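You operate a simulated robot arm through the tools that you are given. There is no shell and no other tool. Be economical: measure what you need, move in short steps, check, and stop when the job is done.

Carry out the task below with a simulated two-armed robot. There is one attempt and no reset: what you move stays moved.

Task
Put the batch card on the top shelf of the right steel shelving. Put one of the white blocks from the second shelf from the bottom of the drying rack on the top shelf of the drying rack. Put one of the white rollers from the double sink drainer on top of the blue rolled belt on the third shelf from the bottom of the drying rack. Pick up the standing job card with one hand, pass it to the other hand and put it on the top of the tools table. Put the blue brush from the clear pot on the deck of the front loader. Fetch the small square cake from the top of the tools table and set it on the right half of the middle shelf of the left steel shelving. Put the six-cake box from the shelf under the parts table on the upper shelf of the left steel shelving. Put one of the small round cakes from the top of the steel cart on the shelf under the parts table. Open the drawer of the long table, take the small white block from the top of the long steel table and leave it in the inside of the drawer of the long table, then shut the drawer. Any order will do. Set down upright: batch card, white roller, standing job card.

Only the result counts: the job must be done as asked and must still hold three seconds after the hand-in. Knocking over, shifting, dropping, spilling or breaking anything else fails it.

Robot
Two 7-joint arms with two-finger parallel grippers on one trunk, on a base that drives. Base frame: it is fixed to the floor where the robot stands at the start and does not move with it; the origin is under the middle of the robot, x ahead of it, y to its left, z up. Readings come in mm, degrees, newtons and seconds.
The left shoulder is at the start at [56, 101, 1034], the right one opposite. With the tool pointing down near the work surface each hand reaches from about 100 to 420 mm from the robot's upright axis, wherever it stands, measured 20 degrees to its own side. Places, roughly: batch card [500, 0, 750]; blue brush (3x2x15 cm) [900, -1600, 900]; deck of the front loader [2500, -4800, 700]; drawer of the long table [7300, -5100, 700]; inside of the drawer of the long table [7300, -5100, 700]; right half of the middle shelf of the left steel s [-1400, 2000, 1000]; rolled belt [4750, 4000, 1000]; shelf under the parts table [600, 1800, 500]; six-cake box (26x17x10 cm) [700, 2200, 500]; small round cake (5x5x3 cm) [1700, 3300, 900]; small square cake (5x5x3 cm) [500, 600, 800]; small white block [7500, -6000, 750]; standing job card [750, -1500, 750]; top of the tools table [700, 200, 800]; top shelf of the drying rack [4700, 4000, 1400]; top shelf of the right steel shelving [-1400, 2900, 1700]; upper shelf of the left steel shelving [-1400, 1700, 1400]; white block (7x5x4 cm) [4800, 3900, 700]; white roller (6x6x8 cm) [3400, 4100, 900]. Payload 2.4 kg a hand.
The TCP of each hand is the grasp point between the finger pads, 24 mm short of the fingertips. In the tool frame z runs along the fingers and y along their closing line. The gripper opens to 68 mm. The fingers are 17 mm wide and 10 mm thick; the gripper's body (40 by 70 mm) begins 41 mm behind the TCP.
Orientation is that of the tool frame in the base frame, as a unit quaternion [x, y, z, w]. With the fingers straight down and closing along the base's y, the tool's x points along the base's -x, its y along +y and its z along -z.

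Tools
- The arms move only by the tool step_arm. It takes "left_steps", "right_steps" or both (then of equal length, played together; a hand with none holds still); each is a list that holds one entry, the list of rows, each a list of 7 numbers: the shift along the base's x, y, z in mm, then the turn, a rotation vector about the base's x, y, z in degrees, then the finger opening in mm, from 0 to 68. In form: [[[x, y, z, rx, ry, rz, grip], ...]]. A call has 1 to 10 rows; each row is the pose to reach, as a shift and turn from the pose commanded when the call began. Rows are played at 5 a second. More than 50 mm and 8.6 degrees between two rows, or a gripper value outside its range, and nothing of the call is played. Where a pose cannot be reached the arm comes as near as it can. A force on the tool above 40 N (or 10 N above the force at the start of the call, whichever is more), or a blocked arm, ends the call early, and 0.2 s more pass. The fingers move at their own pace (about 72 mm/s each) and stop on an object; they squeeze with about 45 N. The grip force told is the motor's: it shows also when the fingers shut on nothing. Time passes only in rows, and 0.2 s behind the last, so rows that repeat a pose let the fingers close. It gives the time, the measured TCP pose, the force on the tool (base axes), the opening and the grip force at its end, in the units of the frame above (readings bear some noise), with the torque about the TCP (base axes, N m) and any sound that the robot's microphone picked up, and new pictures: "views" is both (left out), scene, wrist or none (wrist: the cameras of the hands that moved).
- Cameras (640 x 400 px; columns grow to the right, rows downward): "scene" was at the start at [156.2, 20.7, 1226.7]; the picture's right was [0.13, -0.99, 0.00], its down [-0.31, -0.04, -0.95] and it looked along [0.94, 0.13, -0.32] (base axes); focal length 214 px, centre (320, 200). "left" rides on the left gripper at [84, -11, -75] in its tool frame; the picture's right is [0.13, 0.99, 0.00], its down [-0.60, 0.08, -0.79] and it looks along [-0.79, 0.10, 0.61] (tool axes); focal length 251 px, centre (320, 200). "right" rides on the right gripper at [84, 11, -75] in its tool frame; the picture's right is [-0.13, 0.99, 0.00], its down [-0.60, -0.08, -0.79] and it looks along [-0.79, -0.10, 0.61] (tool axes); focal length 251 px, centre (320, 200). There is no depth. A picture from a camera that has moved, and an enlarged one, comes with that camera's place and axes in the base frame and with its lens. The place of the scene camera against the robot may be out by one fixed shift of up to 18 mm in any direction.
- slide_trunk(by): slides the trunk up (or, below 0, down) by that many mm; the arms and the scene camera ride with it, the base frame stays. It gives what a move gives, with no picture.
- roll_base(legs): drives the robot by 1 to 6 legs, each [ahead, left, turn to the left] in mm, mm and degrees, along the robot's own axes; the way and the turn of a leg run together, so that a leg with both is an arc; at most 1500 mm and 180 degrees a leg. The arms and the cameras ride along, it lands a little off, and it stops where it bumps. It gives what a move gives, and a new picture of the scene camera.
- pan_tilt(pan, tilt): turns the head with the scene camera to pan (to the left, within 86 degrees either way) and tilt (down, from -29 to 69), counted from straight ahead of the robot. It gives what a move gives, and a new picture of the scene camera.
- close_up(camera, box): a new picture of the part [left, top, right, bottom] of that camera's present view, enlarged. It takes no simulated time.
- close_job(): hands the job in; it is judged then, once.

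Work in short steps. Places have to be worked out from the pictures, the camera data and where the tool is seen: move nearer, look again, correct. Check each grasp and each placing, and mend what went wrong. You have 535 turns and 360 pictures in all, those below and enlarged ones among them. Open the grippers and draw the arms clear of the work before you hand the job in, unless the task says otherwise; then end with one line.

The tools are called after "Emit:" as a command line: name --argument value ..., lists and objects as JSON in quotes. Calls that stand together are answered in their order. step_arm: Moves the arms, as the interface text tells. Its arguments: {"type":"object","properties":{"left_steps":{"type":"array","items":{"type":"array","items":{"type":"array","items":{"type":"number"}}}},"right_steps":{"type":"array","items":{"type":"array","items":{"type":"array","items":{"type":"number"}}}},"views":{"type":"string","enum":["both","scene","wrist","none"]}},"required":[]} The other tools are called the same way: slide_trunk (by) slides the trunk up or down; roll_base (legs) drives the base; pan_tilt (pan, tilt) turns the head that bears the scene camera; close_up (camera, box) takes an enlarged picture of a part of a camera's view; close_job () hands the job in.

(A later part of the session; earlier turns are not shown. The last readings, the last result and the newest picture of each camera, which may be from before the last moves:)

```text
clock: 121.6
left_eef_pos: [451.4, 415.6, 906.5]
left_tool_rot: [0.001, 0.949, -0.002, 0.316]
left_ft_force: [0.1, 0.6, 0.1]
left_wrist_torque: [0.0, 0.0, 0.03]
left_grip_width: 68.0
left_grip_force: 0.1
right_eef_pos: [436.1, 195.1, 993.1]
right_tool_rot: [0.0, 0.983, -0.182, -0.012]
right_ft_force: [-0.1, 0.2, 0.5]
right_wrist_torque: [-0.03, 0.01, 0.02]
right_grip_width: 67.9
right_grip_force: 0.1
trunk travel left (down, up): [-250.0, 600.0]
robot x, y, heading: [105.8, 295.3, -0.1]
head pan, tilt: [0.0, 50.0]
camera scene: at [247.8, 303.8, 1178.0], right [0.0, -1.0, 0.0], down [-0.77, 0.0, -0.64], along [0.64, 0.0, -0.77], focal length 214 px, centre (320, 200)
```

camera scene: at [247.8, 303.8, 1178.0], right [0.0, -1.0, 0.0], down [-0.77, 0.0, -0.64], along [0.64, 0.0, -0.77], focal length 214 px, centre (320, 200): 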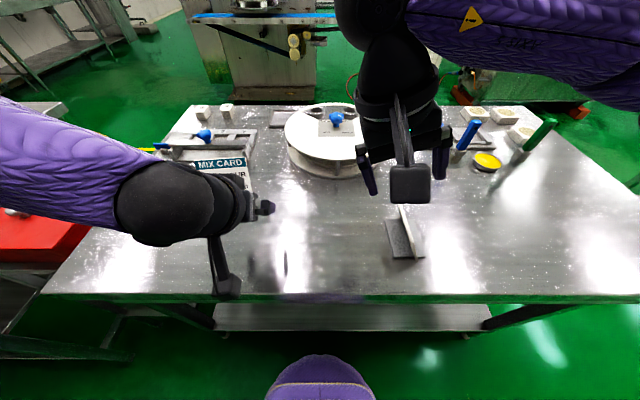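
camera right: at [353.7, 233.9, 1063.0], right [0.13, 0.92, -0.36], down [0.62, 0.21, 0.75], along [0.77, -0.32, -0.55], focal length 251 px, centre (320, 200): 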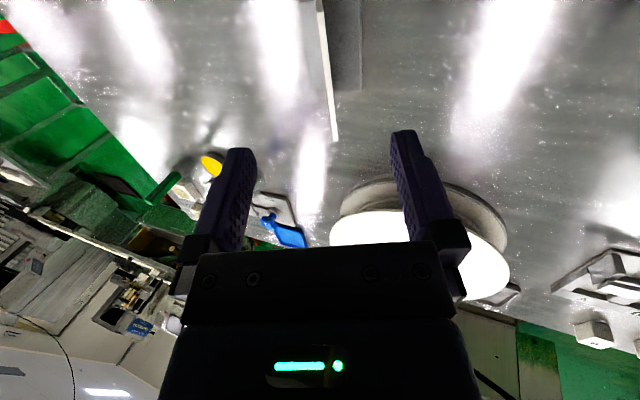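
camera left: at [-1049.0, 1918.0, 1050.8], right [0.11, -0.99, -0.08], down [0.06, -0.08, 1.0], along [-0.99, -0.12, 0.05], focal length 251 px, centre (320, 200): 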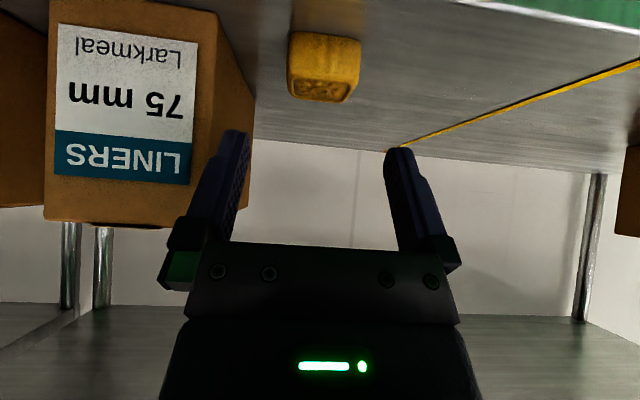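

The card stands edge-on, leaning to +y. I back off 150 mm and bring the right hand in at a shallow pitch (25° below level) toward the card's near edge.

Emit:
roll_base --legs '[[-150, 0, 0]]'

Emit:
step_arm --right_steps '[[[10, -6, -15, 0, -7.5, 2.9, 68], [20, -12, -30, 0, -15, 5.8, 68], [30, -18, -45, 0, -22.5, 8.7, 68], [40, -24, -60, 0, -30, 11.6, 68], [50, -30, -75, 0, -37.5, 14.5, 68], [60, -36, -90, 0, -45, 17.4, 68], [70, -42, -105, 0, -52.8, 20.4, 68], [78, -47, -120, 0, -60.5, 23.4, 68]]]'

```text
clock: 123.0
left_eef_pos: [300.9, 413.9, 904.3]
left_tool_rot: [0.001, 0.949, -0.001, 0.315]
left_ft_force: [0.1, 0.4, 0.3]
left_wrist_torque: [-0.03, 0.01, 0.01]
left_grip_width: 67.9
left_grip_force: 0.1
right_eef_pos: [286.0, 194.6, 993.8]
right_tool_rot: [0.002, 0.983, -0.184, -0.012]
right_ft_force: [-0.2, 0.7, -0.3]
right_wrist_torque: [0.0, 0.0, -0.02]
right_grip_width: 68.1
right_grip_force: 0.2
trunk travel left (down, up): [-250.0, 600.0]
robot x, y, heading: [-44.5, 296.1, 0.0]
head pan, tilt: [0.0, 50.0]
camera scene: at [98.3, 303.3, 1178.0], right [0.0, -1.0, 0.0], down [-0.77, 0.0, -0.64], along [0.64, 0.0, -0.77], focal length 214 px, centre (320, 200)
```

scene: 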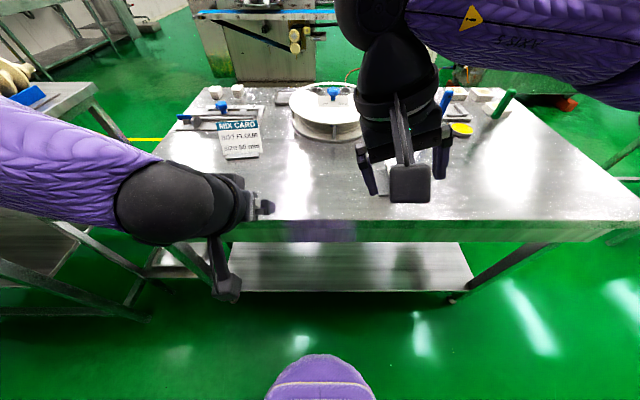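

```text
clock: 124.8
left_eef_pos: [301.4, 415.9, 906.4]
left_tool_rot: [0.002, 0.949, -0.001, 0.316]
left_ft_force: [-0.2, 0.2, 0.6]
left_wrist_torque: [0.03, 0.01, -0.01]
left_grip_width: 68.1
left_grip_force: 0.0
right_eef_pos: [361.7, 163.6, 875.4]
right_tool_rot: [-0.101, 0.846, -0.143, 0.504]
right_ft_force: [0.5, 0.3, 0.4]
right_wrist_torque: [0.01, -0.04, 0.02]
right_grip_width: 68.1
right_grip_force: 0.0
right hand out of reach, approached as far as the arm can: row 8
trunk travel left (down, up): [-250.0, 600.0]
robot x, y, heading: [-42.1, 297.2, -0.1]
head pan, tilt: [0.0, 50.0]
camera scene: at [98.4, 303.8, 1178.0], right [0.0, -1.0, 0.0], down [-0.77, 0.0, -0.64], along [0.64, 0.0, -0.77], focal length 214 px, centre (320, 200)
camera right: at [254.8, 158.0, 835.8], right [0.03, 0.97, -0.24], down [-0.41, 0.23, 0.88], along [0.91, 0.07, 0.41], focal length 251 px, centre (320, 200)
```

scene: 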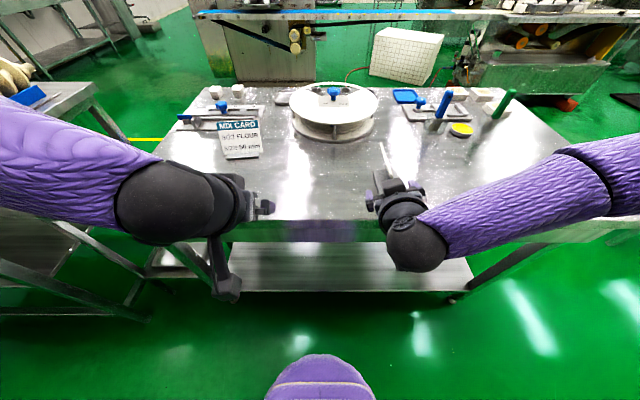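
right: 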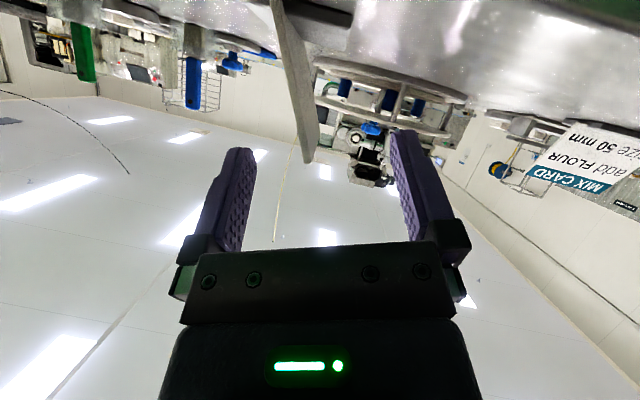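

The card is between the open fingers, about 12 mm toward −y of centre. I correct and advance along the tool axis.

Emit:
step_arm --right_steps '[[[0, -6, 3, 0, 0, 0, 68], [0, -12, 6, 0, 0, 0, 68], [20, -15, -4, 0, 0, 0, 68], [40, -18, -14, 0, 0, 0, 68], [56, -20, -23, 0, 0, 0, 68]]]' --views "wrist"

```text
clock: 126.0
left_eef_pos: [302.3, 415.6, 906.2]
left_tool_rot: [0.001, 0.949, -0.001, 0.316]
left_ft_force: [-0.8, -0.3, 0.9]
left_wrist_torque: [0.01, -0.02, 0.0]
left_grip_width: 68.0
left_grip_force: 0.1
right_eef_pos: [419.7, 150.0, 857.6]
right_tool_rot: [-0.096, 0.837, -0.158, 0.515]
right_ft_force: [-0.3, 0.2, 0.5]
right_wrist_torque: [0.03, -0.01, -0.04]
right_grip_width: 68.1
right_grip_force: 0.0
right hand out of reach, approached as far as the arm can: row 3, 4, 5
trunk travel left (down, up): [-250.0, 600.0]
robot x, y, heading: [-40.7, 296.9, -0.0]
head pan, tilt: [0.0, 50.0]
camera right: at [315.0, 145.4, 814.2], right [0.06, 0.97, -0.25], down [-0.44, 0.25, 0.86], along [0.9, 0.06, 0.44], focal length 251 px, centre (320, 200)
```

right: 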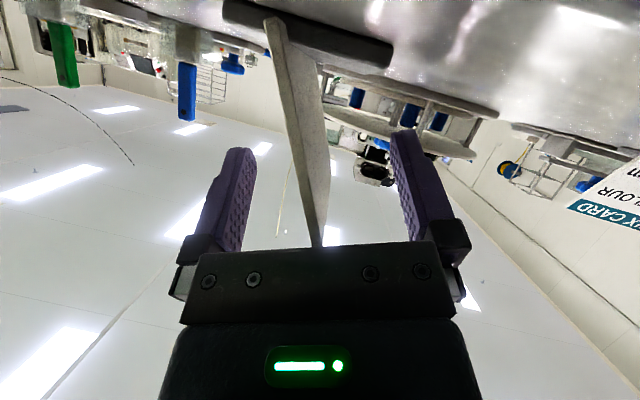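

Card lies between the fingers; I close on it.

Emit:
step_arm --right_steps '[[[0, -3, 0, 0, 0, 0, 50], [0, -4, 0, 0, 0, 0, 30], [0, -4, 0, 0, 0, 0, 15], [0, -4, 0, 0, 0, 0, 0], [0, -4, 0, 0, 0, 0, 0], [0, -4, 0, 0, 0, 0, 0]]]' --views "wrist"

```text
clock: 127.4
left_eef_pos: [302.7, 415.3, 906.2]
left_tool_rot: [0.002, 0.949, -0.002, 0.316]
left_ft_force: [-0.4, 0.1, 0.2]
left_wrist_torque: [0.02, 0.01, 0.02]
left_grip_width: 68.0
left_grip_force: 0.0
right_eef_pos: [420.8, 148.0, 860.0]
right_tool_rot: [-0.096, 0.837, -0.157, 0.516]
right_ft_force: [1.1, -2.1, 7.0]
right_wrist_torque: [-0.56, -0.03, 0.07]
right_grip_width: 5.3
right_grip_force: 28.6
trunk travel left (down, up): [-250.0, 600.0]
robot x, y, heading: [-45.1, 299.4, -0.0]
head pan, tilt: [0.0, 50.0]
camera right: at [315.4, 143.8, 816.7], right [0.06, 0.97, -0.25], down [-0.44, 0.25, 0.86], along [0.9, 0.06, 0.44], focal length 251 px, centre (320, 200)
```

right: 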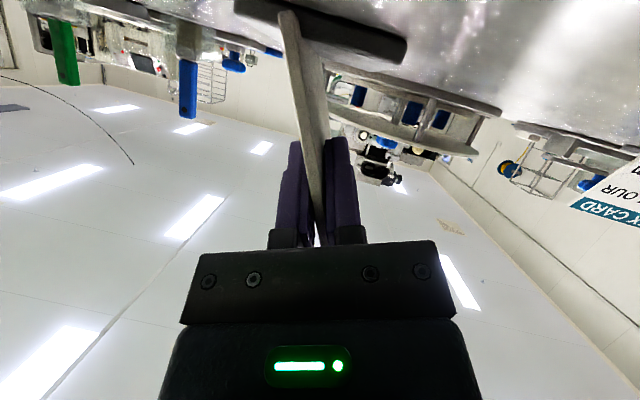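

Gripped. I lift with the trunk and check the hold.

Emit:
slide_trunk --by 100

Emit:
close_up --camera "right" --box '[160, 0, 480, 200]'

Emit:
roll_base --legs '[[-400, 0, 0], [0, 0, 178]]'

```text
clock: 128.7
left_eef_pos: [302.7, 415.1, 1005.0]
left_tool_rot: [0.002, 0.949, -0.001, 0.315]
left_ft_force: [-0.1, 0.0, 0.2]
left_wrist_torque: [-0.02, 0.01, 0.0]
left_grip_width: 68.1
left_grip_force: 0.0
right_eef_pos: [419.6, 146.2, 957.9]
right_tool_rot: [-0.098, 0.837, -0.156, 0.516]
right_ft_force: [-0.5, 0.0, -1.6]
right_wrist_torque: [-0.02, 0.07, -0.04]
right_grip_width: 4.9
right_grip_force: 27.6
trunk travel left (down, up): [-350.0, 500.0]
robot x, y, heading: [-39.0, 295.0, -0.2]
head pan, tilt: [0.0, 50.0]
```

```text
2.00 times, centred on (320, 100) of right
camera zoom: at [314.9, 141.7, 914.8], right [0.06, 0.97, -0.25], down [-0.44, 0.25, 0.86], along [0.9, 0.06, 0.44], focal length 503 px, centre (320, 400)
```

zoom: 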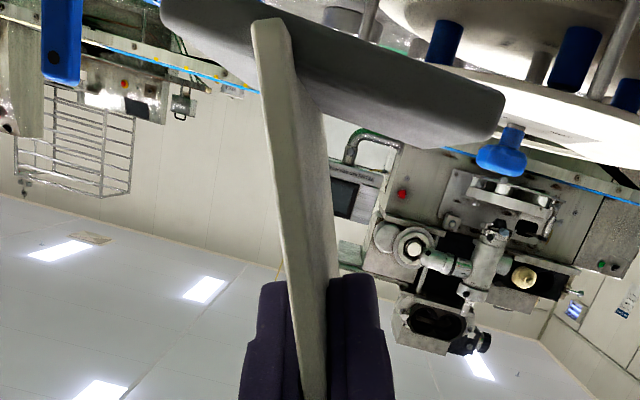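

```text
clock: 138.5
left_eef_pos: [-788.6, 183.9, 1005.3]
left_tool_rot: [0.949, -0.012, -0.315, -0.005]
left_ft_force: [0.5, 0.1, 0.2]
left_wrist_torque: [0.02, 0.01, -0.02]
left_grip_width: 67.9
left_grip_force: 0.0
right_eef_pos: [-899.6, 456.7, 957.4]
right_tool_rot: [0.838, 0.086, -0.514, -0.163]
right_ft_force: [0.0, 0.1, -1.3]
right_wrist_torque: [0.0, -0.05, 0.0]
right_grip_width: 4.5
right_grip_force: 27.9
trunk travel left (down, up): [-350.0, 500.0]
robot x, y, heading: [-443.7, 297.5, 178.6]
head pan, tilt: [0.0, 50.0]
camera scene: at [-553.9, 307.1, 1279.2], right [0.02, 1.0, 0.0], down [0.77, -0.02, -0.64], along [-0.64, 0.02, -0.77], focal length 214 px, centre (320, 200)
```

scene: 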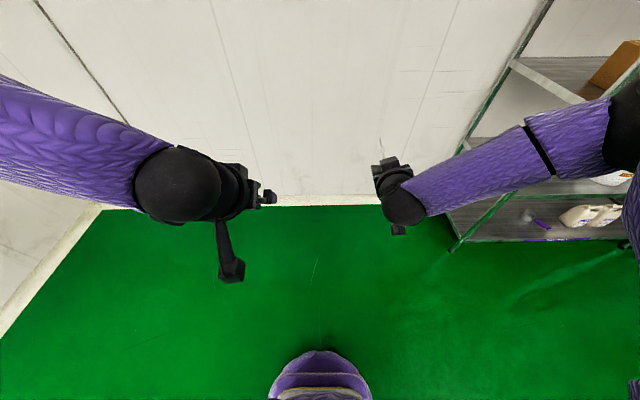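

Held. I drive to the right unit and raise the trunk.

Emit:
roll_base --legs '[[0, -1250, 0], [0, -1200, 1.4]]'

Emit:
slide_trunk --by 400

Emit:
slide_trunk --by 100

Emit:
step_arm --right_steps '[[[0, 0, 40, 0, 0, 0, 0], [0, 0, 85, 0, 0, 0, 0], [0, 0, 130, 0, 0, 0, 0], [0, 0, 175, 0, 0, 0, 0], [0, 0, 220, 0, 0, 0, 0], [0, 0, 265, 0, 0, 0, 0], [0, 0, 310, 0, 0, 0, 0], [0, 0, 350, 0, 0, 0, 0]]]' --views "none"

Emit:
pan_tilt --pan -10 --tilt 20

```text
clock: 150.5
left_eef_pos: [-695.3, 2632.0, 1005.1]
left_tool_rot: [0.949, -0.015, -0.315, -0.006]
left_ft_force: [0.0, 0.1, 0.6]
left_wrist_torque: [0.01, -0.02, -0.04]
left_grip_width: 68.1
left_grip_force: 0.1
right_eef_pos: [-805.0, 2904.4, 957.3]
right_tool_rot: [0.838, 0.086, -0.514, -0.163]
right_ft_force: [0.1, -0.3, -2.1]
right_wrist_torque: [-0.03, -0.02, 0.01]
right_grip_width: 4.8
right_grip_force: 27.7
trunk travel left (down, up): [-350.0, 500.0]
robot x, y, heading: [-347.4, 2742.7, 178.2]
head pan, tilt: [0.0, 50.0]
camera scene: at [-460.2, 2753.6, 1279.2], right [0.03, 1.0, 0.0], down [0.77, -0.02, -0.64], along [-0.64, 0.02, -0.77], focal length 214 px, centre (320, 200)
```

scene: 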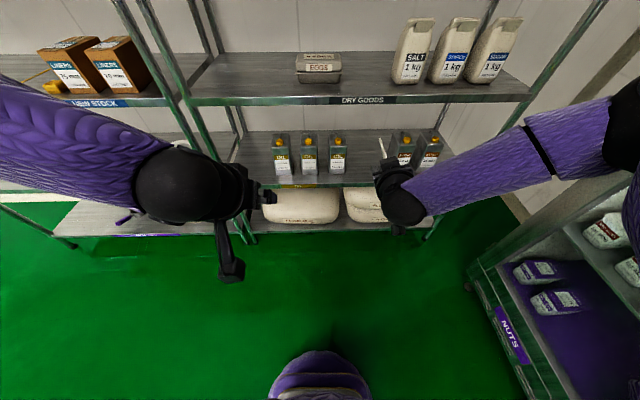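

```text
clock: 154.3
left_eef_pos: [-696.0, 2631.6, 1404.9]
left_tool_rot: [0.949, -0.014, -0.315, -0.005]
left_ft_force: [0.2, -0.5, -0.4]
left_wrist_torque: [-0.01, 0.0, 0.01]
left_grip_width: 68.1
left_grip_force: 0.0
right_eef_pos: [-805.7, 2903.6, 1358.3]
right_tool_rot: [0.838, 0.085, -0.514, -0.164]
right_ft_force: [0.1, -0.2, -1.2]
right_wrist_torque: [-0.03, -0.04, -0.02]
right_grip_width: 4.5
right_grip_force: 28.1
trunk travel left (down, up): [-750.0, 100.0]
robot x, y, heading: [-351.3, 2741.0, 178.4]
head pan, tilt: [0.0, 50.0]
```

```text
clock: 155.6
left_eef_pos: [-695.4, 2632.1, 1505.2]
left_tool_rot: [0.949, -0.015, -0.315, -0.006]
left_ft_force: [0.9, 0.8, 0.7]
left_wrist_torque: [-0.01, -0.02, -0.01]
left_grip_width: 68.0
left_grip_force: 0.1
right_eef_pos: [-806.1, 2903.1, 1458.1]
right_tool_rot: [0.838, 0.084, -0.514, -0.164]
right_ft_force: [-0.2, -0.7, -1.7]
right_wrist_torque: [-0.01, -0.07, 0.0]
right_grip_width: 4.8
right_grip_force: 27.7
trunk travel left (down, up): [-850.0, 0.0]
robot x, y, heading: [-349.0, 2739.4, 178.3]
head pan, tilt: [0.0, 50.0]
```

```text
clock: 157.4
left_eef_pos: [-695.0, 2631.5, 1506.1]
left_tool_rot: [0.949, -0.014, -0.316, -0.005]
left_ft_force: [0.0, -0.2, -0.4]
left_wrist_torque: [0.0, 0.04, 0.0]
left_grip_width: 67.8
left_grip_force: 0.0
right_eef_pos: [-804.4, 2903.7, 1807.2]
right_tool_rot: [0.838, 0.087, -0.514, -0.162]
right_ft_force: [-0.1, -0.8, -2.1]
right_wrist_torque: [-0.03, -0.05, 0.02]
right_grip_width: 5.0
right_grip_force: 28.1
trunk travel left (down, up): [-850.0, 0.0]
robot x, y, heading: [-351.1, 2742.5, 178.4]
head pan, tilt: [0.0, 50.0]
```

```text
clock: 158.4
left_eef_pos: [-695.0, 2633.1, 1504.6]
left_tool_rot: [0.949, -0.014, -0.315, -0.006]
left_ft_force: [0.7, -0.3, -0.3]
left_wrist_torque: [0.04, 0.01, 0.0]
left_grip_width: 68.1
left_grip_force: 0.1
right_eef_pos: [-803.8, 2905.1, 1806.5]
right_tool_rot: [0.838, 0.086, -0.514, -0.163]
right_ft_force: [-0.4, 1.1, -1.8]
right_wrist_torque: [-0.05, -0.08, 0.01]
right_grip_width: 4.8
right_grip_force: 27.7
trunk travel left (down, up): [-850.0, 0.0]
robot x, y, heading: [-349.2, 2744.0, 178.4]
head pan, tilt: [-10.0, 20.0]
camera scene: at [-445.3, 2769.1, 1826.0], right [0.2, 0.98, 0.0], down [0.34, -0.07, -0.94], along [-0.92, 0.19, -0.34], focal length 214 px, centre (320, 200)
```

scene: 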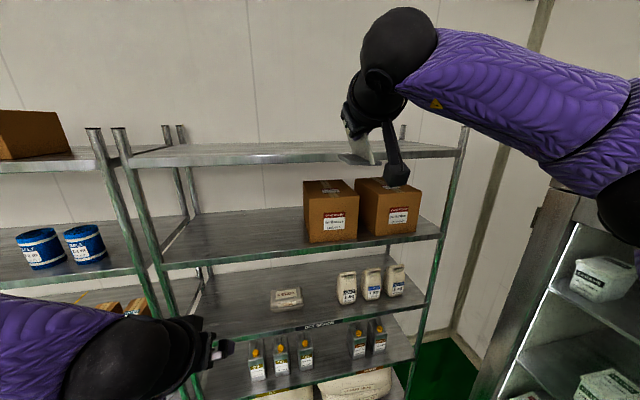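

The reach works at this height. I raise 15 mm more and drive 320 mm in, then look from the wrist.

Emit:
step_arm --right_steps '[[[0, 0, 8, 0, 0, 0, 0], [0, 0, 18, 0, 0, 0, 0]]]' --views "none"

Emit:
roll_base --legs '[[320, 0, 1.5]]'

Emit:
close_up --camera "right" --box '[0, 0, 640, 400]'

```text
clock: 159.0
left_eef_pos: [-695.8, 2632.3, 1505.8]
left_tool_rot: [0.949, -0.014, -0.316, -0.005]
left_ft_force: [-0.3, -0.1, 0.0]
left_wrist_torque: [-0.05, -0.02, 0.02]
left_grip_width: 67.8
left_grip_force: 0.0
right_eef_pos: [-804.8, 2902.4, 1826.2]
right_tool_rot: [0.838, 0.086, -0.514, -0.164]
right_ft_force: [-0.3, 0.5, -2.0]
right_wrist_torque: [-0.02, -0.08, -0.01]
right_grip_width: 4.9
right_grip_force: 28.2
trunk travel left (down, up): [-850.0, 0.0]
robot x, y, heading: [-346.7, 2739.4, 178.3]
head pan, tilt: [-10.0, 20.0]
```

```text
clock: 161.1
left_eef_pos: [-1013.1, 2622.7, 1504.9]
left_tool_rot: [0.949, 0.003, -0.315, 0.0]
left_ft_force: [0.3, 0.1, -0.7]
left_wrist_torque: [0.0, -0.01, -0.04]
left_grip_width: 68.1
left_grip_force: 0.1
right_eef_pos: [-1132.7, 2889.8, 1825.7]
right_tool_rot: [0.836, 0.1, -0.517, -0.154]
right_ft_force: [-0.9, 0.3, -2.0]
right_wrist_torque: [-0.02, -0.11, -0.01]
right_grip_width: 4.7
right_grip_force: 27.6
trunk travel left (down, up): [-850.0, 0.0]
robot x, y, heading: [-670.7, 2748.5, -179.5]
head pan, tilt: [-10.0, 20.0]
camera scene: at [-767.6, 2768.6, 1826.1], right [0.17, 0.99, 0.0], down [0.34, -0.06, -0.94], along [-0.93, 0.16, -0.34], focal length 214 px, centre (320, 200)
```

scene: 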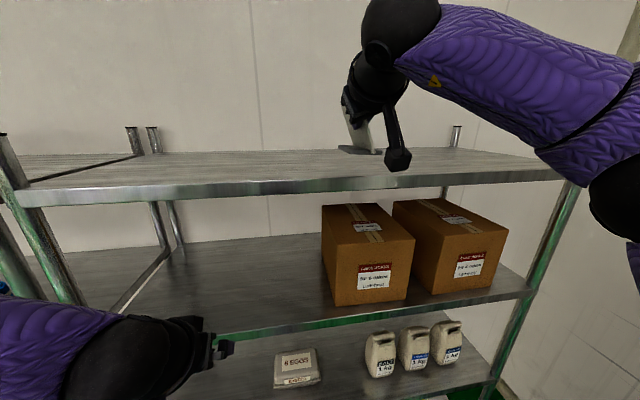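

```text
1.00 times, centred on (320, 200) of right (not enlarged: the box is as wide or as high as the picture)
camera zoom: at [-1027.8, 2897.0, 1782.8], right [-0.05, -0.97, -0.25], down [0.44, -0.25, 0.86], along [-0.9, -0.07, 0.44], focal length 251 px, centre (320, 200)
```

zoom: 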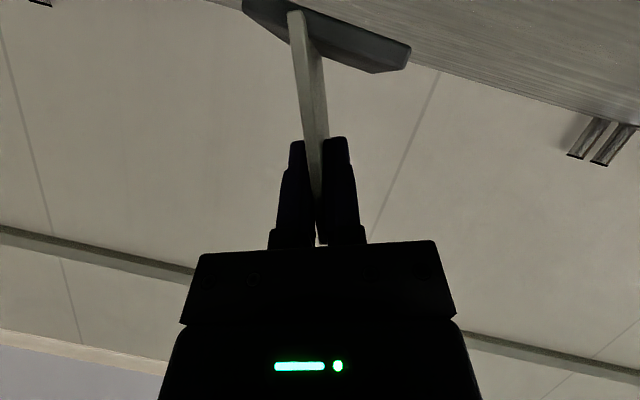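

Clear. I drive 85 mm further and begin lowering.

Emit:
roll_base --legs '[[85, 0, 0]]'

Emit:
step_arm --right_steps '[[[0, 0, -10, 0, 0, 0, 0], [0, 0, -20, 0, 0, 0, 0], [0, 0, -28, 0, 0, 0, 0]]]'

```text
clock: 162.2
left_eef_pos: [-1098.9, 2622.9, 1505.6]
left_tool_rot: [0.949, 0.003, -0.315, 0.0]
left_ft_force: [0.2, 1.0, -0.1]
left_wrist_torque: [-0.03, 0.04, 0.02]
left_grip_width: 68.0
left_grip_force: 0.1
right_eef_pos: [-1217.8, 2890.4, 1824.9]
right_tool_rot: [0.836, 0.1, -0.516, -0.154]
right_ft_force: [-0.1, 0.3, -1.5]
right_wrist_torque: [-0.02, -0.06, 0.0]
right_grip_width: 4.8
right_grip_force: 28.2
trunk travel left (down, up): [-850.0, 0.0]
robot x, y, heading: [-751.7, 2742.1, -179.6]
head pan, tilt: [-10.0, 20.0]
camera scene: at [-853.3, 2768.2, 1826.0], right [0.17, 0.99, 0.0], down [0.34, -0.06, -0.94], along [-0.93, 0.16, -0.34], focal length 214 px, centre (320, 200)
```

scene: 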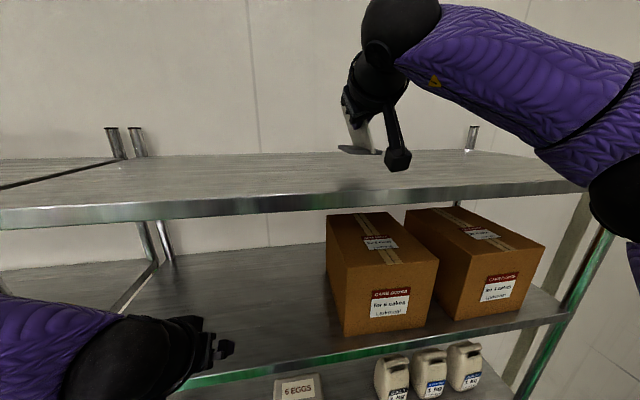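

```text
clock: 163.0
left_eef_pos: [-1096.9, 2623.7, 1506.0]
left_tool_rot: [0.949, 0.003, -0.316, 0.0]
left_ft_force: [-0.5, -0.4, 0.3]
left_wrist_torque: [0.04, -0.01, 0.01]
left_grip_width: 67.9
left_grip_force: 0.1
right_eef_pos: [-1215.8, 2891.0, 1797.4]
right_tool_rot: [0.836, 0.1, -0.517, -0.154]
right_ft_force: [0.5, -1.3, -1.4]
right_wrist_torque: [-0.01, -0.08, -0.03]
right_grip_width: 4.9
right_grip_force: 28.0
trunk travel left (down, up): [-850.0, 0.0]
robot x, y, heading: [-750.7, 2740.2, -179.7]
head pan, tilt: [-10.0, 20.0]
camera scene: at [-851.8, 2768.3, 1826.1], right [0.17, 0.99, 0.0], down [0.34, -0.06, -0.94], along [-0.93, 0.16, -0.34], focal length 214 px, centre (320, 200)
camera right: at [-1111.2, 2897.3, 1754.8], right [-0.05, -0.97, -0.25], down [0.44, -0.25, 0.86], along [-0.9, -0.07, 0.44], focal length 251 px, centre (320, 200)
```

scene: 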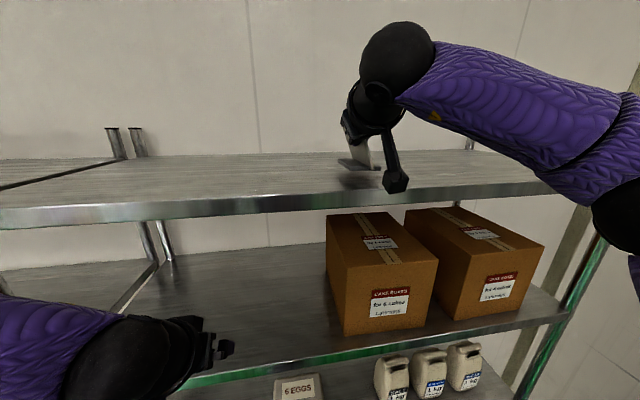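
right: 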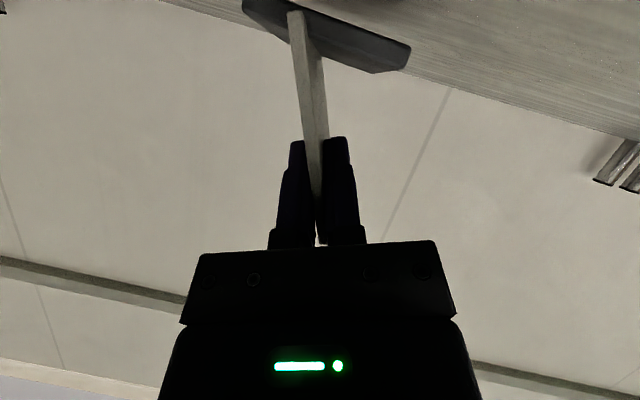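

I keep lowering in 3 mm steps until contact.

Emit:
step_arm --right_steps '[[[0, 0, -3, 0, 0, 0, 0], [0, 0, -6, 0, 0, 0, 0], [0, 0, -9, 0, 0, 0, 0], [0, 0, -12, 0, 0, 0, 0], [0, 0, -15, 0, 0, 0, 0], [0, 0, -18, 0, 0, 0, 0], [0, 0, -21, 0, 0, 0, 0], [0, 0, -24, 0, 0, 0, 0], [0, 0, -27, 0, 0, 0, 0]]]'

```text
clock: 165.0
left_eef_pos: [-1097.0, 2620.8, 1505.4]
left_tool_rot: [0.949, 0.002, -0.315, 0.0]
left_ft_force: [-0.2, -0.7, 0.2]
left_wrist_torque: [0.01, -0.02, 0.01]
left_grip_width: 68.0
left_grip_force: 0.0
right_eef_pos: [-1214.0, 2889.7, 1773.2]
right_tool_rot: [0.835, 0.1, -0.519, -0.154]
right_ft_force: [-2.5, 0.1, 32.9]
right_wrist_torque: [0.52, 0.13, 0.11]
right_grip_width: 5.5
right_grip_force: 28.4
trunk travel left (down, up): [-850.0, 0.0]
robot x, y, heading: [-752.4, 2746.2, -179.7]
head pan, tilt: [-10.0, 20.0]
camera scene: at [-849.7, 2766.9, 1826.5], right [0.17, 0.99, 0.0], down [0.34, -0.06, -0.94], along [-0.93, 0.16, -0.34], focal length 214 px, centre (320, 200)
camera right: at [-1109.6, 2896.2, 1729.7], right [-0.05, -0.97, -0.25], down [0.44, -0.25, 0.86], along [-0.89, -0.07, 0.44], focal length 251 px, centre (320, 200)
```

scene: 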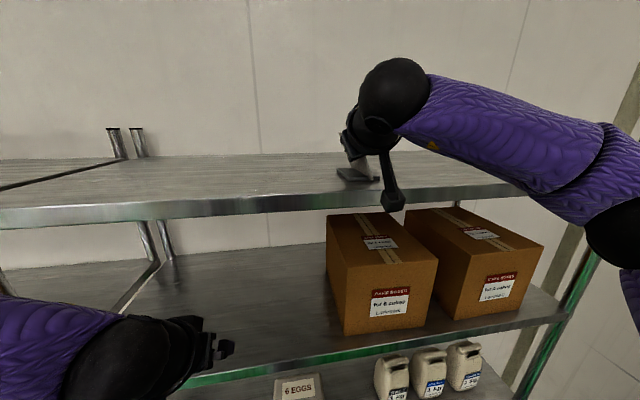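
right: 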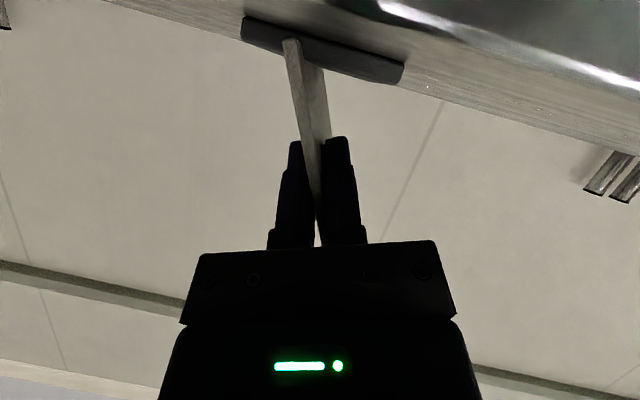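

In contact. I ease 2 mm, open, and withdraw along the tool axis.

Emit:
step_arm --right_steps '[[[0, 0, 1.5, 0, 0, 0, 0], [0, 0, 1.5, 0, 0, 0, 15], [0, 0, 1.5, 0, 0, 0, 45], [0, 0, 1.5, 0, 0, 0, 68], [0, 0, 1.5, 0, 0, 0, 68], [18, 2, 8, 0, 0, 0, 68], [45, 5, 20, 0, 0, 0, 68], [70, 8, 32, 0, 0, 0, 68]]]'

```text
clock: 166.8
left_eef_pos: [-1097.8, 2623.2, 1506.2]
left_tool_rot: [0.949, 0.002, -0.315, 0.0]
left_ft_force: [-0.3, -0.9, -0.2]
left_wrist_torque: [-0.01, -0.02, -0.01]
left_grip_width: 68.0
left_grip_force: 0.0
right_eef_pos: [-1143.5, 2896.9, 1801.2]
right_tool_rot: [0.836, 0.1, -0.517, -0.154]
right_ft_force: [-0.6, 0.4, -0.6]
right_wrist_torque: [-0.02, 0.02, -0.05]
right_grip_width: 68.2
right_grip_force: 0.1
trunk travel left (down, up): [-850.0, 0.0]
robot x, y, heading: [-751.1, 2743.0, -179.6]
head pan, tilt: [-10.0, 20.0]
camera scene: at [-851.5, 2768.2, 1826.1], right [0.17, 0.99, 0.0], down [0.34, -0.06, -0.94], along [-0.93, 0.16, -0.34], focal length 214 px, centre (320, 200)
camera right: at [-1039.5, 2904.4, 1758.8], right [-0.05, -0.97, -0.25], down [0.44, -0.25, 0.86], along [-0.9, -0.07, 0.44], focal length 251 px, centre (320, 200)
```

scene: 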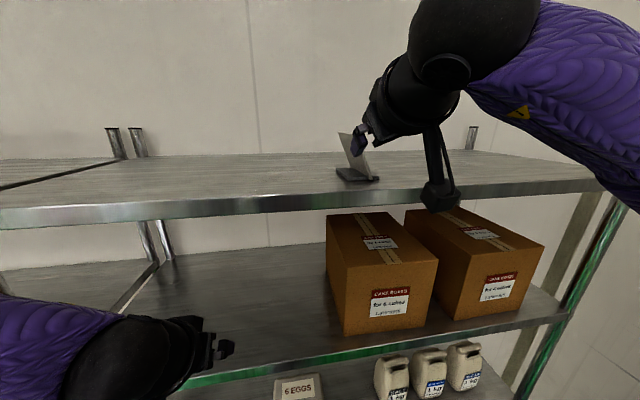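
right: 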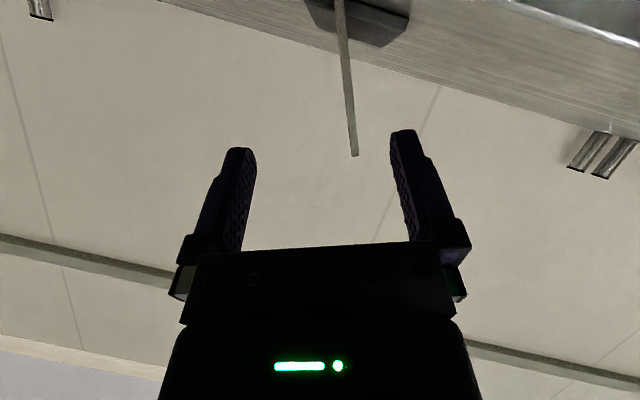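

The batch card stands upright on the top shelf. Next I back off, lower the trunk, and turn to view the parts table.

Emit:
roll_base --legs '[[-420, 0, 0]]'

Emit:
slide_trunk --by -400

Emit:
roll_base --legs '[[0, 600, 0], [0, 0, 179]]'

Emit:
pan_tilt --pan 0 --tilt 25

```text
clock: 169.4
left_eef_pos: [-670.0, 2625.2, 1505.7]
left_tool_rot: [0.949, 0.001, -0.315, 0.0]
left_ft_force: [-0.4, -1.1, -0.4]
left_wrist_torque: [-0.03, 0.02, -0.01]
left_grip_width: 67.8
left_grip_force: 0.0
right_eef_pos: [-715.2, 2901.3, 1801.0]
right_tool_rot: [0.836, 0.098, -0.517, -0.156]
right_ft_force: [-0.6, 1.0, 0.4]
right_wrist_torque: [0.01, -0.01, 0.01]
right_grip_width: 68.1
right_grip_force: 0.0
trunk travel left (down, up): [-850.0, 0.0]
robot x, y, heading: [-322.3, 2747.1, -179.6]
head pan, tilt: [-10.0, 20.0]
camera scene: at [-423.4, 2770.8, 1826.1], right [0.17, 0.99, 0.0], down [0.34, -0.06, -0.94], along [-0.93, 0.16, -0.34], focal length 214 px, centre (320, 200)
```

scene: 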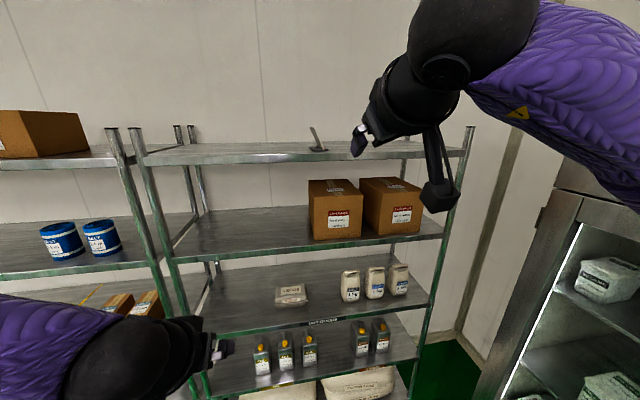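

```text
clock: 173.2
left_eef_pos: [-670.2, 2625.2, 1106.4]
left_tool_rot: [0.949, 0.0, -0.316, -0.001]
left_ft_force: [-0.7, 0.2, 0.6]
left_wrist_torque: [-0.05, -0.04, -0.02]
left_grip_width: 68.1
left_grip_force: 0.1
right_eef_pos: [-715.3, 2901.0, 1399.8]
right_tool_rot: [0.836, 0.098, -0.517, -0.155]
right_ft_force: [0.2, -0.9, 0.2]
right_wrist_torque: [-0.04, 0.01, -0.02]
right_grip_width: 68.1
right_grip_force: 0.0
trunk travel left (down, up): [-450.0, 400.0]
robot x, y, heading: [-328.0, 2747.0, -179.9]
head pan, tilt: [-10.0, 20.0]
```

```text
clock: 183.9
left_eef_pos: [19.7, 2262.6, 1104.5]
left_tool_rot: [0.014, 0.949, -0.006, 0.315]
left_ft_force: [-0.4, -0.3, 0.3]
left_wrist_torque: [0.05, -0.02, 0.0]
left_grip_width: 67.8
left_grip_force: 0.0
right_eef_pos: [57.2, 1985.8, 1401.3]
right_tool_rot: [-0.085, 0.838, -0.164, 0.514]
right_ft_force: [0.2, 0.3, -0.9]
right_wrist_torque: [-0.02, -0.01, -0.01]
right_grip_width: 67.9
right_grip_force: 0.1
trunk travel left (down, up): [-450.0, 400.0]
robot x, y, heading: [-327.2, 2153.1, -1.4]
head pan, tilt: [-10.0, 20.0]
camera scene: at [-207.8, 2141.5, 1425.5], right [-0.2, -0.98, 0.0], down [-0.34, 0.07, -0.94], along [0.92, -0.19, -0.34], focal length 214 px, centre (320, 200)
```

scene: 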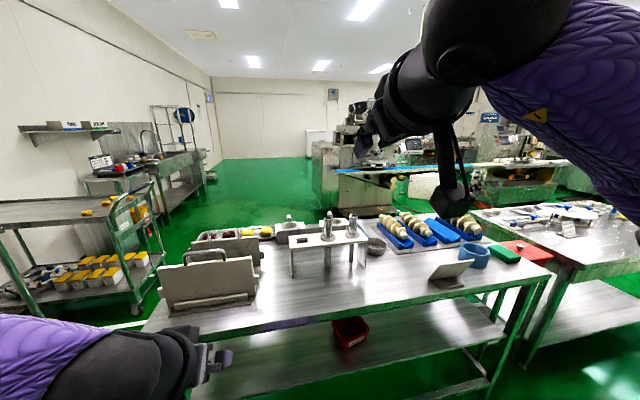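

```text
clock: 184.6
left_eef_pos: [19.1, 2263.2, 1105.5]
left_tool_rot: [0.014, 0.949, -0.006, 0.315]
left_ft_force: [-0.5, -0.3, -0.4]
left_wrist_torque: [0.02, 0.01, -0.02]
left_grip_width: 68.2
left_grip_force: 0.1
right_eef_pos: [56.6, 1985.8, 1401.3]
right_tool_rot: [-0.085, 0.838, -0.163, 0.514]
right_ft_force: [0.3, 0.7, 0.3]
right_wrist_torque: [-0.03, 0.0, -0.02]
right_grip_width: 68.2
right_grip_force: 0.0
trunk travel left (down, up): [-450.0, 400.0]
robot x, y, heading: [-328.7, 2153.0, -1.4]
head pan, tilt: [0.0, 25.0]
camera scene: at [-206.9, 2157.5, 1417.4], right [-0.03, -1.0, 0.0], down [-0.42, 0.01, -0.91], along [0.91, -0.03, -0.42], focal length 214 px, centre (320, 200)
```

scene: 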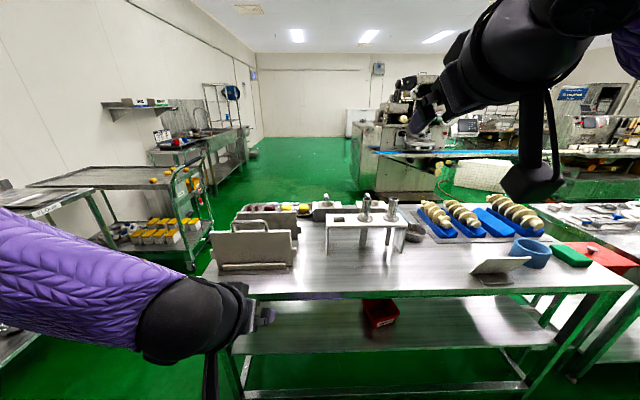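

I lower the trunk to see beneath the parts table.

Emit:
slide_trunk --by -400

Emit:
pan_tilt --pan 0 --tilt 18

```text
clock: 188.5
left_eef_pos: [33.4, 2262.6, 649.9]
left_tool_rot: [0.014, 0.974, -0.004, 0.226]
left_ft_force: [0.9, -0.6, 0.3]
left_wrist_torque: [-0.01, -0.02, 0.0]
left_grip_width: 67.9
left_grip_force: 0.0
right_eef_pos: [56.6, 1986.4, 1001.4]
right_tool_rot: [-0.085, 0.838, -0.164, 0.514]
right_ft_force: [1.4, 0.3, -0.6]
right_wrist_torque: [-0.01, -0.02, -0.02]
right_grip_width: 68.1
right_grip_force: 0.0
trunk travel left (down, up): [-49.0, 800.0]
robot x, y, heading: [-331.2, 2153.8, -1.4]
head pan, tilt: [0.0, 25.0]
```

```text
clock: 189.1
left_eef_pos: [34.3, 2261.8, 651.7]
left_tool_rot: [0.015, 0.974, -0.004, 0.225]
left_ft_force: [0.9, -0.3, 0.0]
left_wrist_torque: [0.03, 0.02, 0.02]
left_grip_width: 67.8
left_grip_force: 0.1
right_eef_pos: [56.7, 1985.4, 1001.4]
right_tool_rot: [-0.084, 0.838, -0.163, 0.514]
right_ft_force: [0.2, 0.1, -0.1]
right_wrist_torque: [0.05, 0.0, 0.03]
right_grip_width: 67.9
right_grip_force: 0.0
trunk travel left (down, up): [-49.0, 800.0]
robot x, y, heading: [-327.4, 2152.0, -1.7]
head pan, tilt: [0.0, 18.0]
camera scene: at [-110.8, 2154.9, 1020.9], right [-0.03, -1.0, 0.0], down [-0.31, 0.01, -0.95], along [0.95, -0.03, -0.31], focal length 214 px, centre (320, 200)
```

scene: 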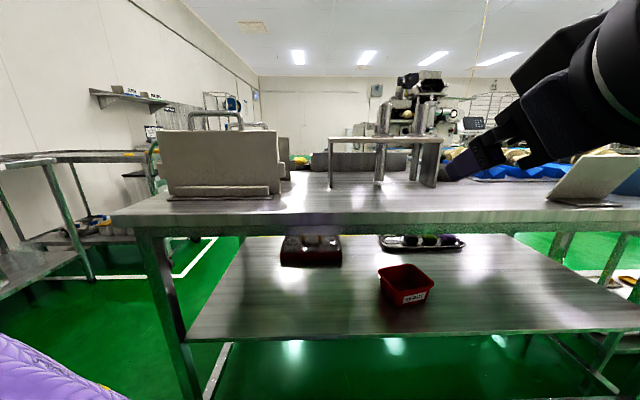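

Emit:
close_up --camera "scene" --box '[220, 200, 480, 350]'

```text
2.46 times, centred on (350, 275) of scene
camera zoom: at [-110.8, 2154.9, 1020.9], right [-0.03, -1.0, 0.0], down [-0.31, 0.01, -0.95], along [0.95, -0.03, -0.31], focal length 528 px, centre (246, 15)
```

zoom: 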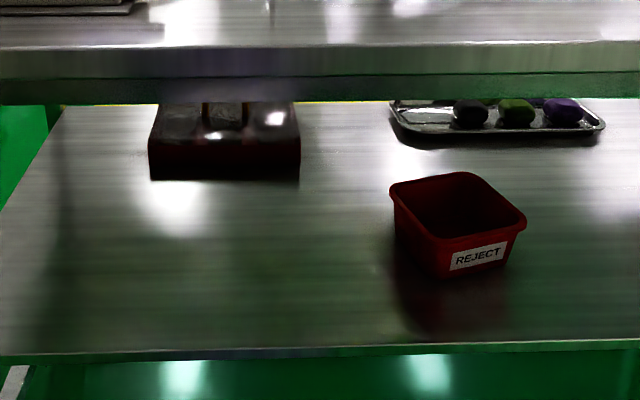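

The six-cake box sits toward the back of the under-shelf (x≈620–790, y≈2160). I drive 130 mm closer to see its shape.

Emit:
roll_base --legs '[[130, 0, 1.5]]'

Emit:
close_up --camera "scene" --box '[200, 180, 480, 355]'

```text
clock: 190.4
left_eef_pos: [162.5, 2269.5, 651.1]
left_tool_rot: [0.002, 0.974, -0.002, 0.226]
left_ft_force: [0.3, 0.0, -0.4]
left_wrist_torque: [0.01, 0.01, 0.02]
left_grip_width: 67.7
left_grip_force: 0.1
right_eef_pos: [191.8, 1993.9, 1001.3]
right_tool_rot: [-0.096, 0.837, -0.157, 0.516]
right_ft_force: [-0.8, -0.4, 0.3]
right_wrist_torque: [-0.01, 0.0, -0.02]
right_grip_width: 68.0
right_grip_force: 0.1
trunk travel left (down, up): [-49.0, 800.0]
robot x, y, heading: [-197.8, 2151.5, -0.4]
head pan, tilt: [0.0, 18.0]
camera scene: at [20.5, 2158.2, 1021.0], right [0.0, -1.0, 0.0], down [-0.31, 0.0, -0.95], along [0.95, 0.0, -0.31], focal length 214 px, centre (320, 200)
```

scene: 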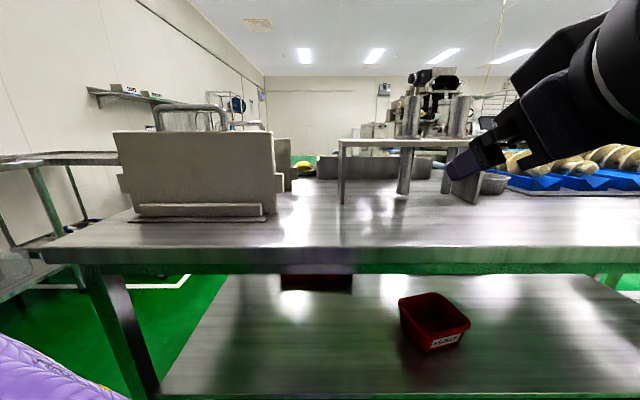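

```text
2.29 times, centred on (340, 268) of scene
camera zoom: at [20.5, 2158.2, 1021.0], right [0.0, -1.0, 0.0], down [-0.31, 0.0, -0.95], along [0.95, 0.0, -0.31], focal length 490 px, centre (274, 46)
```

zoom: 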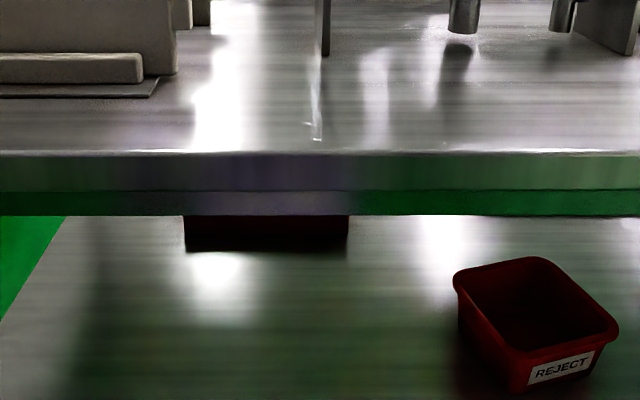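

The wrist camera of the low left hand should look beneath the table.

Emit:
close_up --camera "left" --box '[0, 0, 640, 400]'

```text
1.00 times, centred on (320, 200) of left (not enlarged: the box is as wide or as high as the picture)
camera zoom: at [54.1, 2259.5, 682.4], right [-0.11, 0.99, -0.06], down [0.19, 0.08, 0.98], along [0.97, 0.1, -0.2], focal length 251 px, centre (320, 200)
```

zoom: 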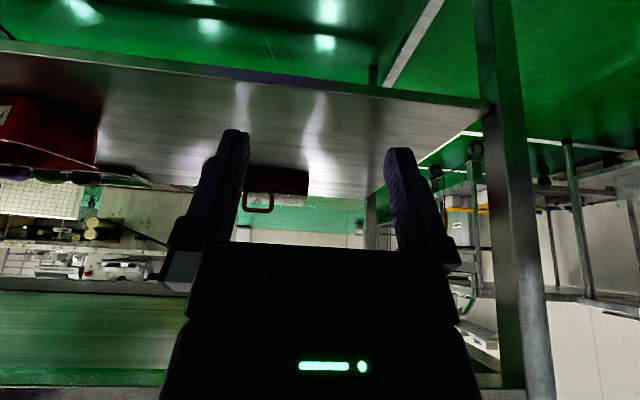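

Emit:
close_up --camera "left" --box '[210, 140, 370, 240]'

```text
4.00 times, centred on (290, 190) of left
camera zoom: at [54.1, 2259.5, 682.4], right [-0.11, 0.99, -0.06], down [0.19, 0.08, 0.98], along [0.97, 0.1, -0.2], focal length 1006 px, centre (440, 240)
```

zoom: 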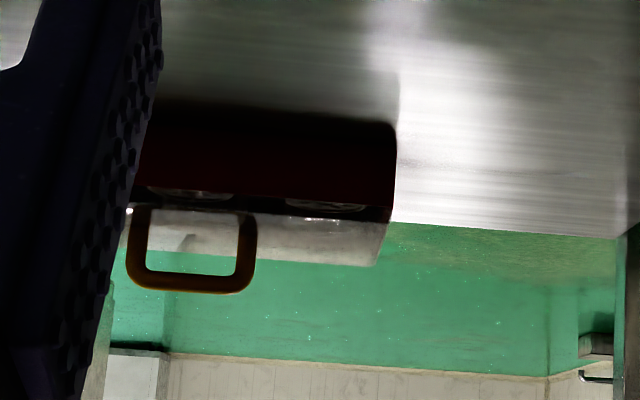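

The box has a central arch handle. It's nearer the table's back edge, so I'll work from the far side, fetching the round cake from the cart on the way. Raise the trunk and drive round the table's left end.

Emit:
roll_base --legs '[[-250, 0, 0]]'

Emit:
slide_trunk --by 350

Emit:
roll_base --legs '[[0, 720, 0]]'

Emit:
pan_tilt --pan 10 --tilt 25

```text
clock: 192.2
left_eef_pos: [-87.5, 2271.3, 650.5]
left_tool_rot: [0.0, 0.974, 0.0, 0.226]
left_ft_force: [0.2, -0.4, 0.3]
left_wrist_torque: [-0.03, 0.0, -0.02]
left_grip_width: 68.1
left_grip_force: 0.0
right_eef_pos: [-57.9, 1995.2, 1001.1]
right_tool_rot: [-0.097, 0.837, -0.156, 0.516]
right_ft_force: [0.3, 0.7, -0.2]
right_wrist_torque: [0.0, 0.0, 0.0]
right_grip_width: 67.9
right_grip_force: 0.1
trunk travel left (down, up): [-49.0, 800.0]
robot x, y, heading: [-449.0, 2152.6, -0.2]
head pan, tilt: [0.0, 18.0]
camera scene: at [-229.4, 2159.3, 1020.9], right [0.0, -1.0, 0.0], down [-0.31, 0.0, -0.95], along [0.95, 0.0, -0.31], focal length 214 px, centre (320, 200)
```

scene: 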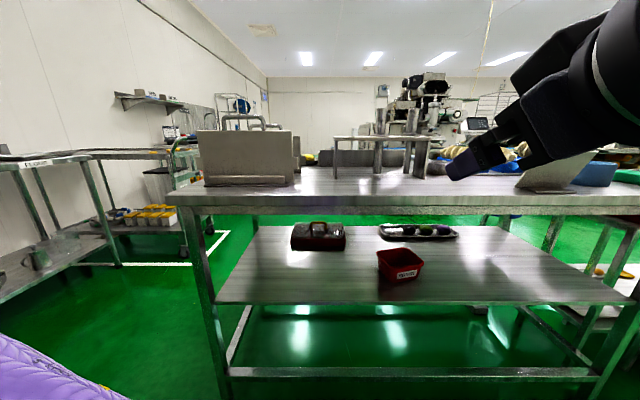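

```text
clock: 195.7
left_eef_pos: [-87.9, 2270.7, 1001.5]
left_tool_rot: [0.0, 0.974, -0.001, 0.226]
left_ft_force: [-0.7, -0.3, -0.4]
left_wrist_torque: [0.01, 0.0, 0.0]
left_grip_width: 67.9
left_grip_force: 0.1
right_eef_pos: [-56.6, 1995.8, 1349.8]
right_tool_rot: [-0.098, 0.837, -0.155, 0.516]
right_ft_force: [0.1, 0.6, -0.5]
right_wrist_torque: [0.05, 0.01, -0.03]
right_grip_width: 68.0
right_grip_force: 0.1
trunk travel left (down, up): [-399.0, 450.0]
robot x, y, heading: [-449.5, 2149.1, 0.2]
head pan, tilt: [0.0, 18.0]
```

```text
clock: 199.6
left_eef_pos: [-85.9, 2994.9, 999.7]
left_tool_rot: [0.002, 0.974, -0.002, 0.226]
left_ft_force: [-0.1, 0.0, -1.0]
left_wrist_torque: [-0.03, -0.03, 0.01]
left_grip_width: 68.0
left_grip_force: 0.2
right_eef_pos: [-56.4, 2718.9, 1353.5]
right_tool_rot: [-0.096, 0.837, -0.158, 0.515]
right_ft_force: [0.1, -0.5, 0.7]
right_wrist_torque: [-0.02, -0.01, 0.01]
right_grip_width: 67.9
right_grip_force: 0.1
trunk travel left (down, up): [-399.0, 450.0]
robot x, y, heading: [-445.4, 2877.4, -0.5]
head pan, tilt: [0.0, 18.0]
camera scene: at [-316.9, 2884.2, 1378.4], right [0.0, -1.0, 0.0], down [-0.31, 0.0, -0.95], along [0.95, 0.0, -0.31], focal length 214 px, centre (320, 200)
```

scene: 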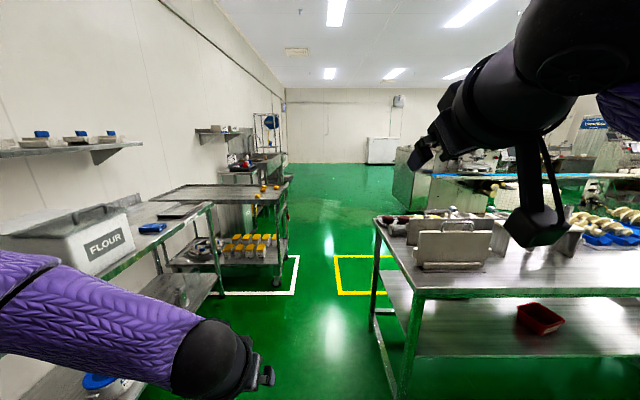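

```text
clock: 200.3
left_eef_pos: [-86.1, 2994.3, 1000.6]
left_tool_rot: [0.003, 0.974, -0.001, 0.225]
left_ft_force: [-0.2, -0.8, -0.5]
left_wrist_torque: [-0.01, 0.0, 0.01]
left_grip_width: 67.9
left_grip_force: 0.0
right_eef_pos: [-57.7, 2719.3, 1350.1]
right_tool_rot: [-0.096, 0.836, -0.156, 0.517]
right_ft_force: [-0.4, 0.2, 0.5]
right_wrist_torque: [0.01, 0.0, 0.0]
right_grip_width: 67.7
right_grip_force: 0.0
trunk travel left (down, up): [-399.0, 450.0]
robot x, y, heading: [-445.9, 2871.5, -0.2]
head pan, tilt: [10.0, 25.0]
camera scene: at [-319.4, 2899.9, 1367.1], right [0.17, -0.99, 0.0], down [-0.42, -0.07, -0.91], along [0.89, 0.15, -0.42], focal length 214 px, centre (320, 200)
```

scene: 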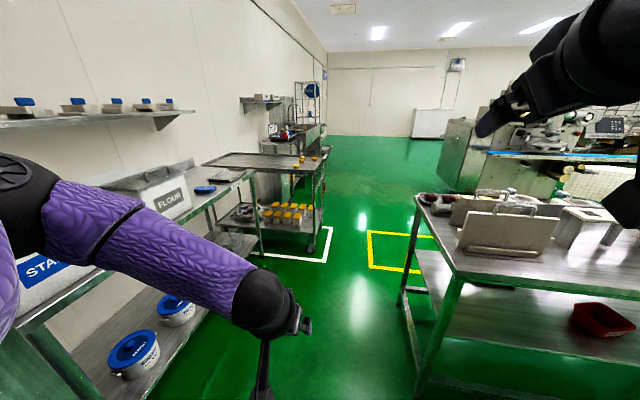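

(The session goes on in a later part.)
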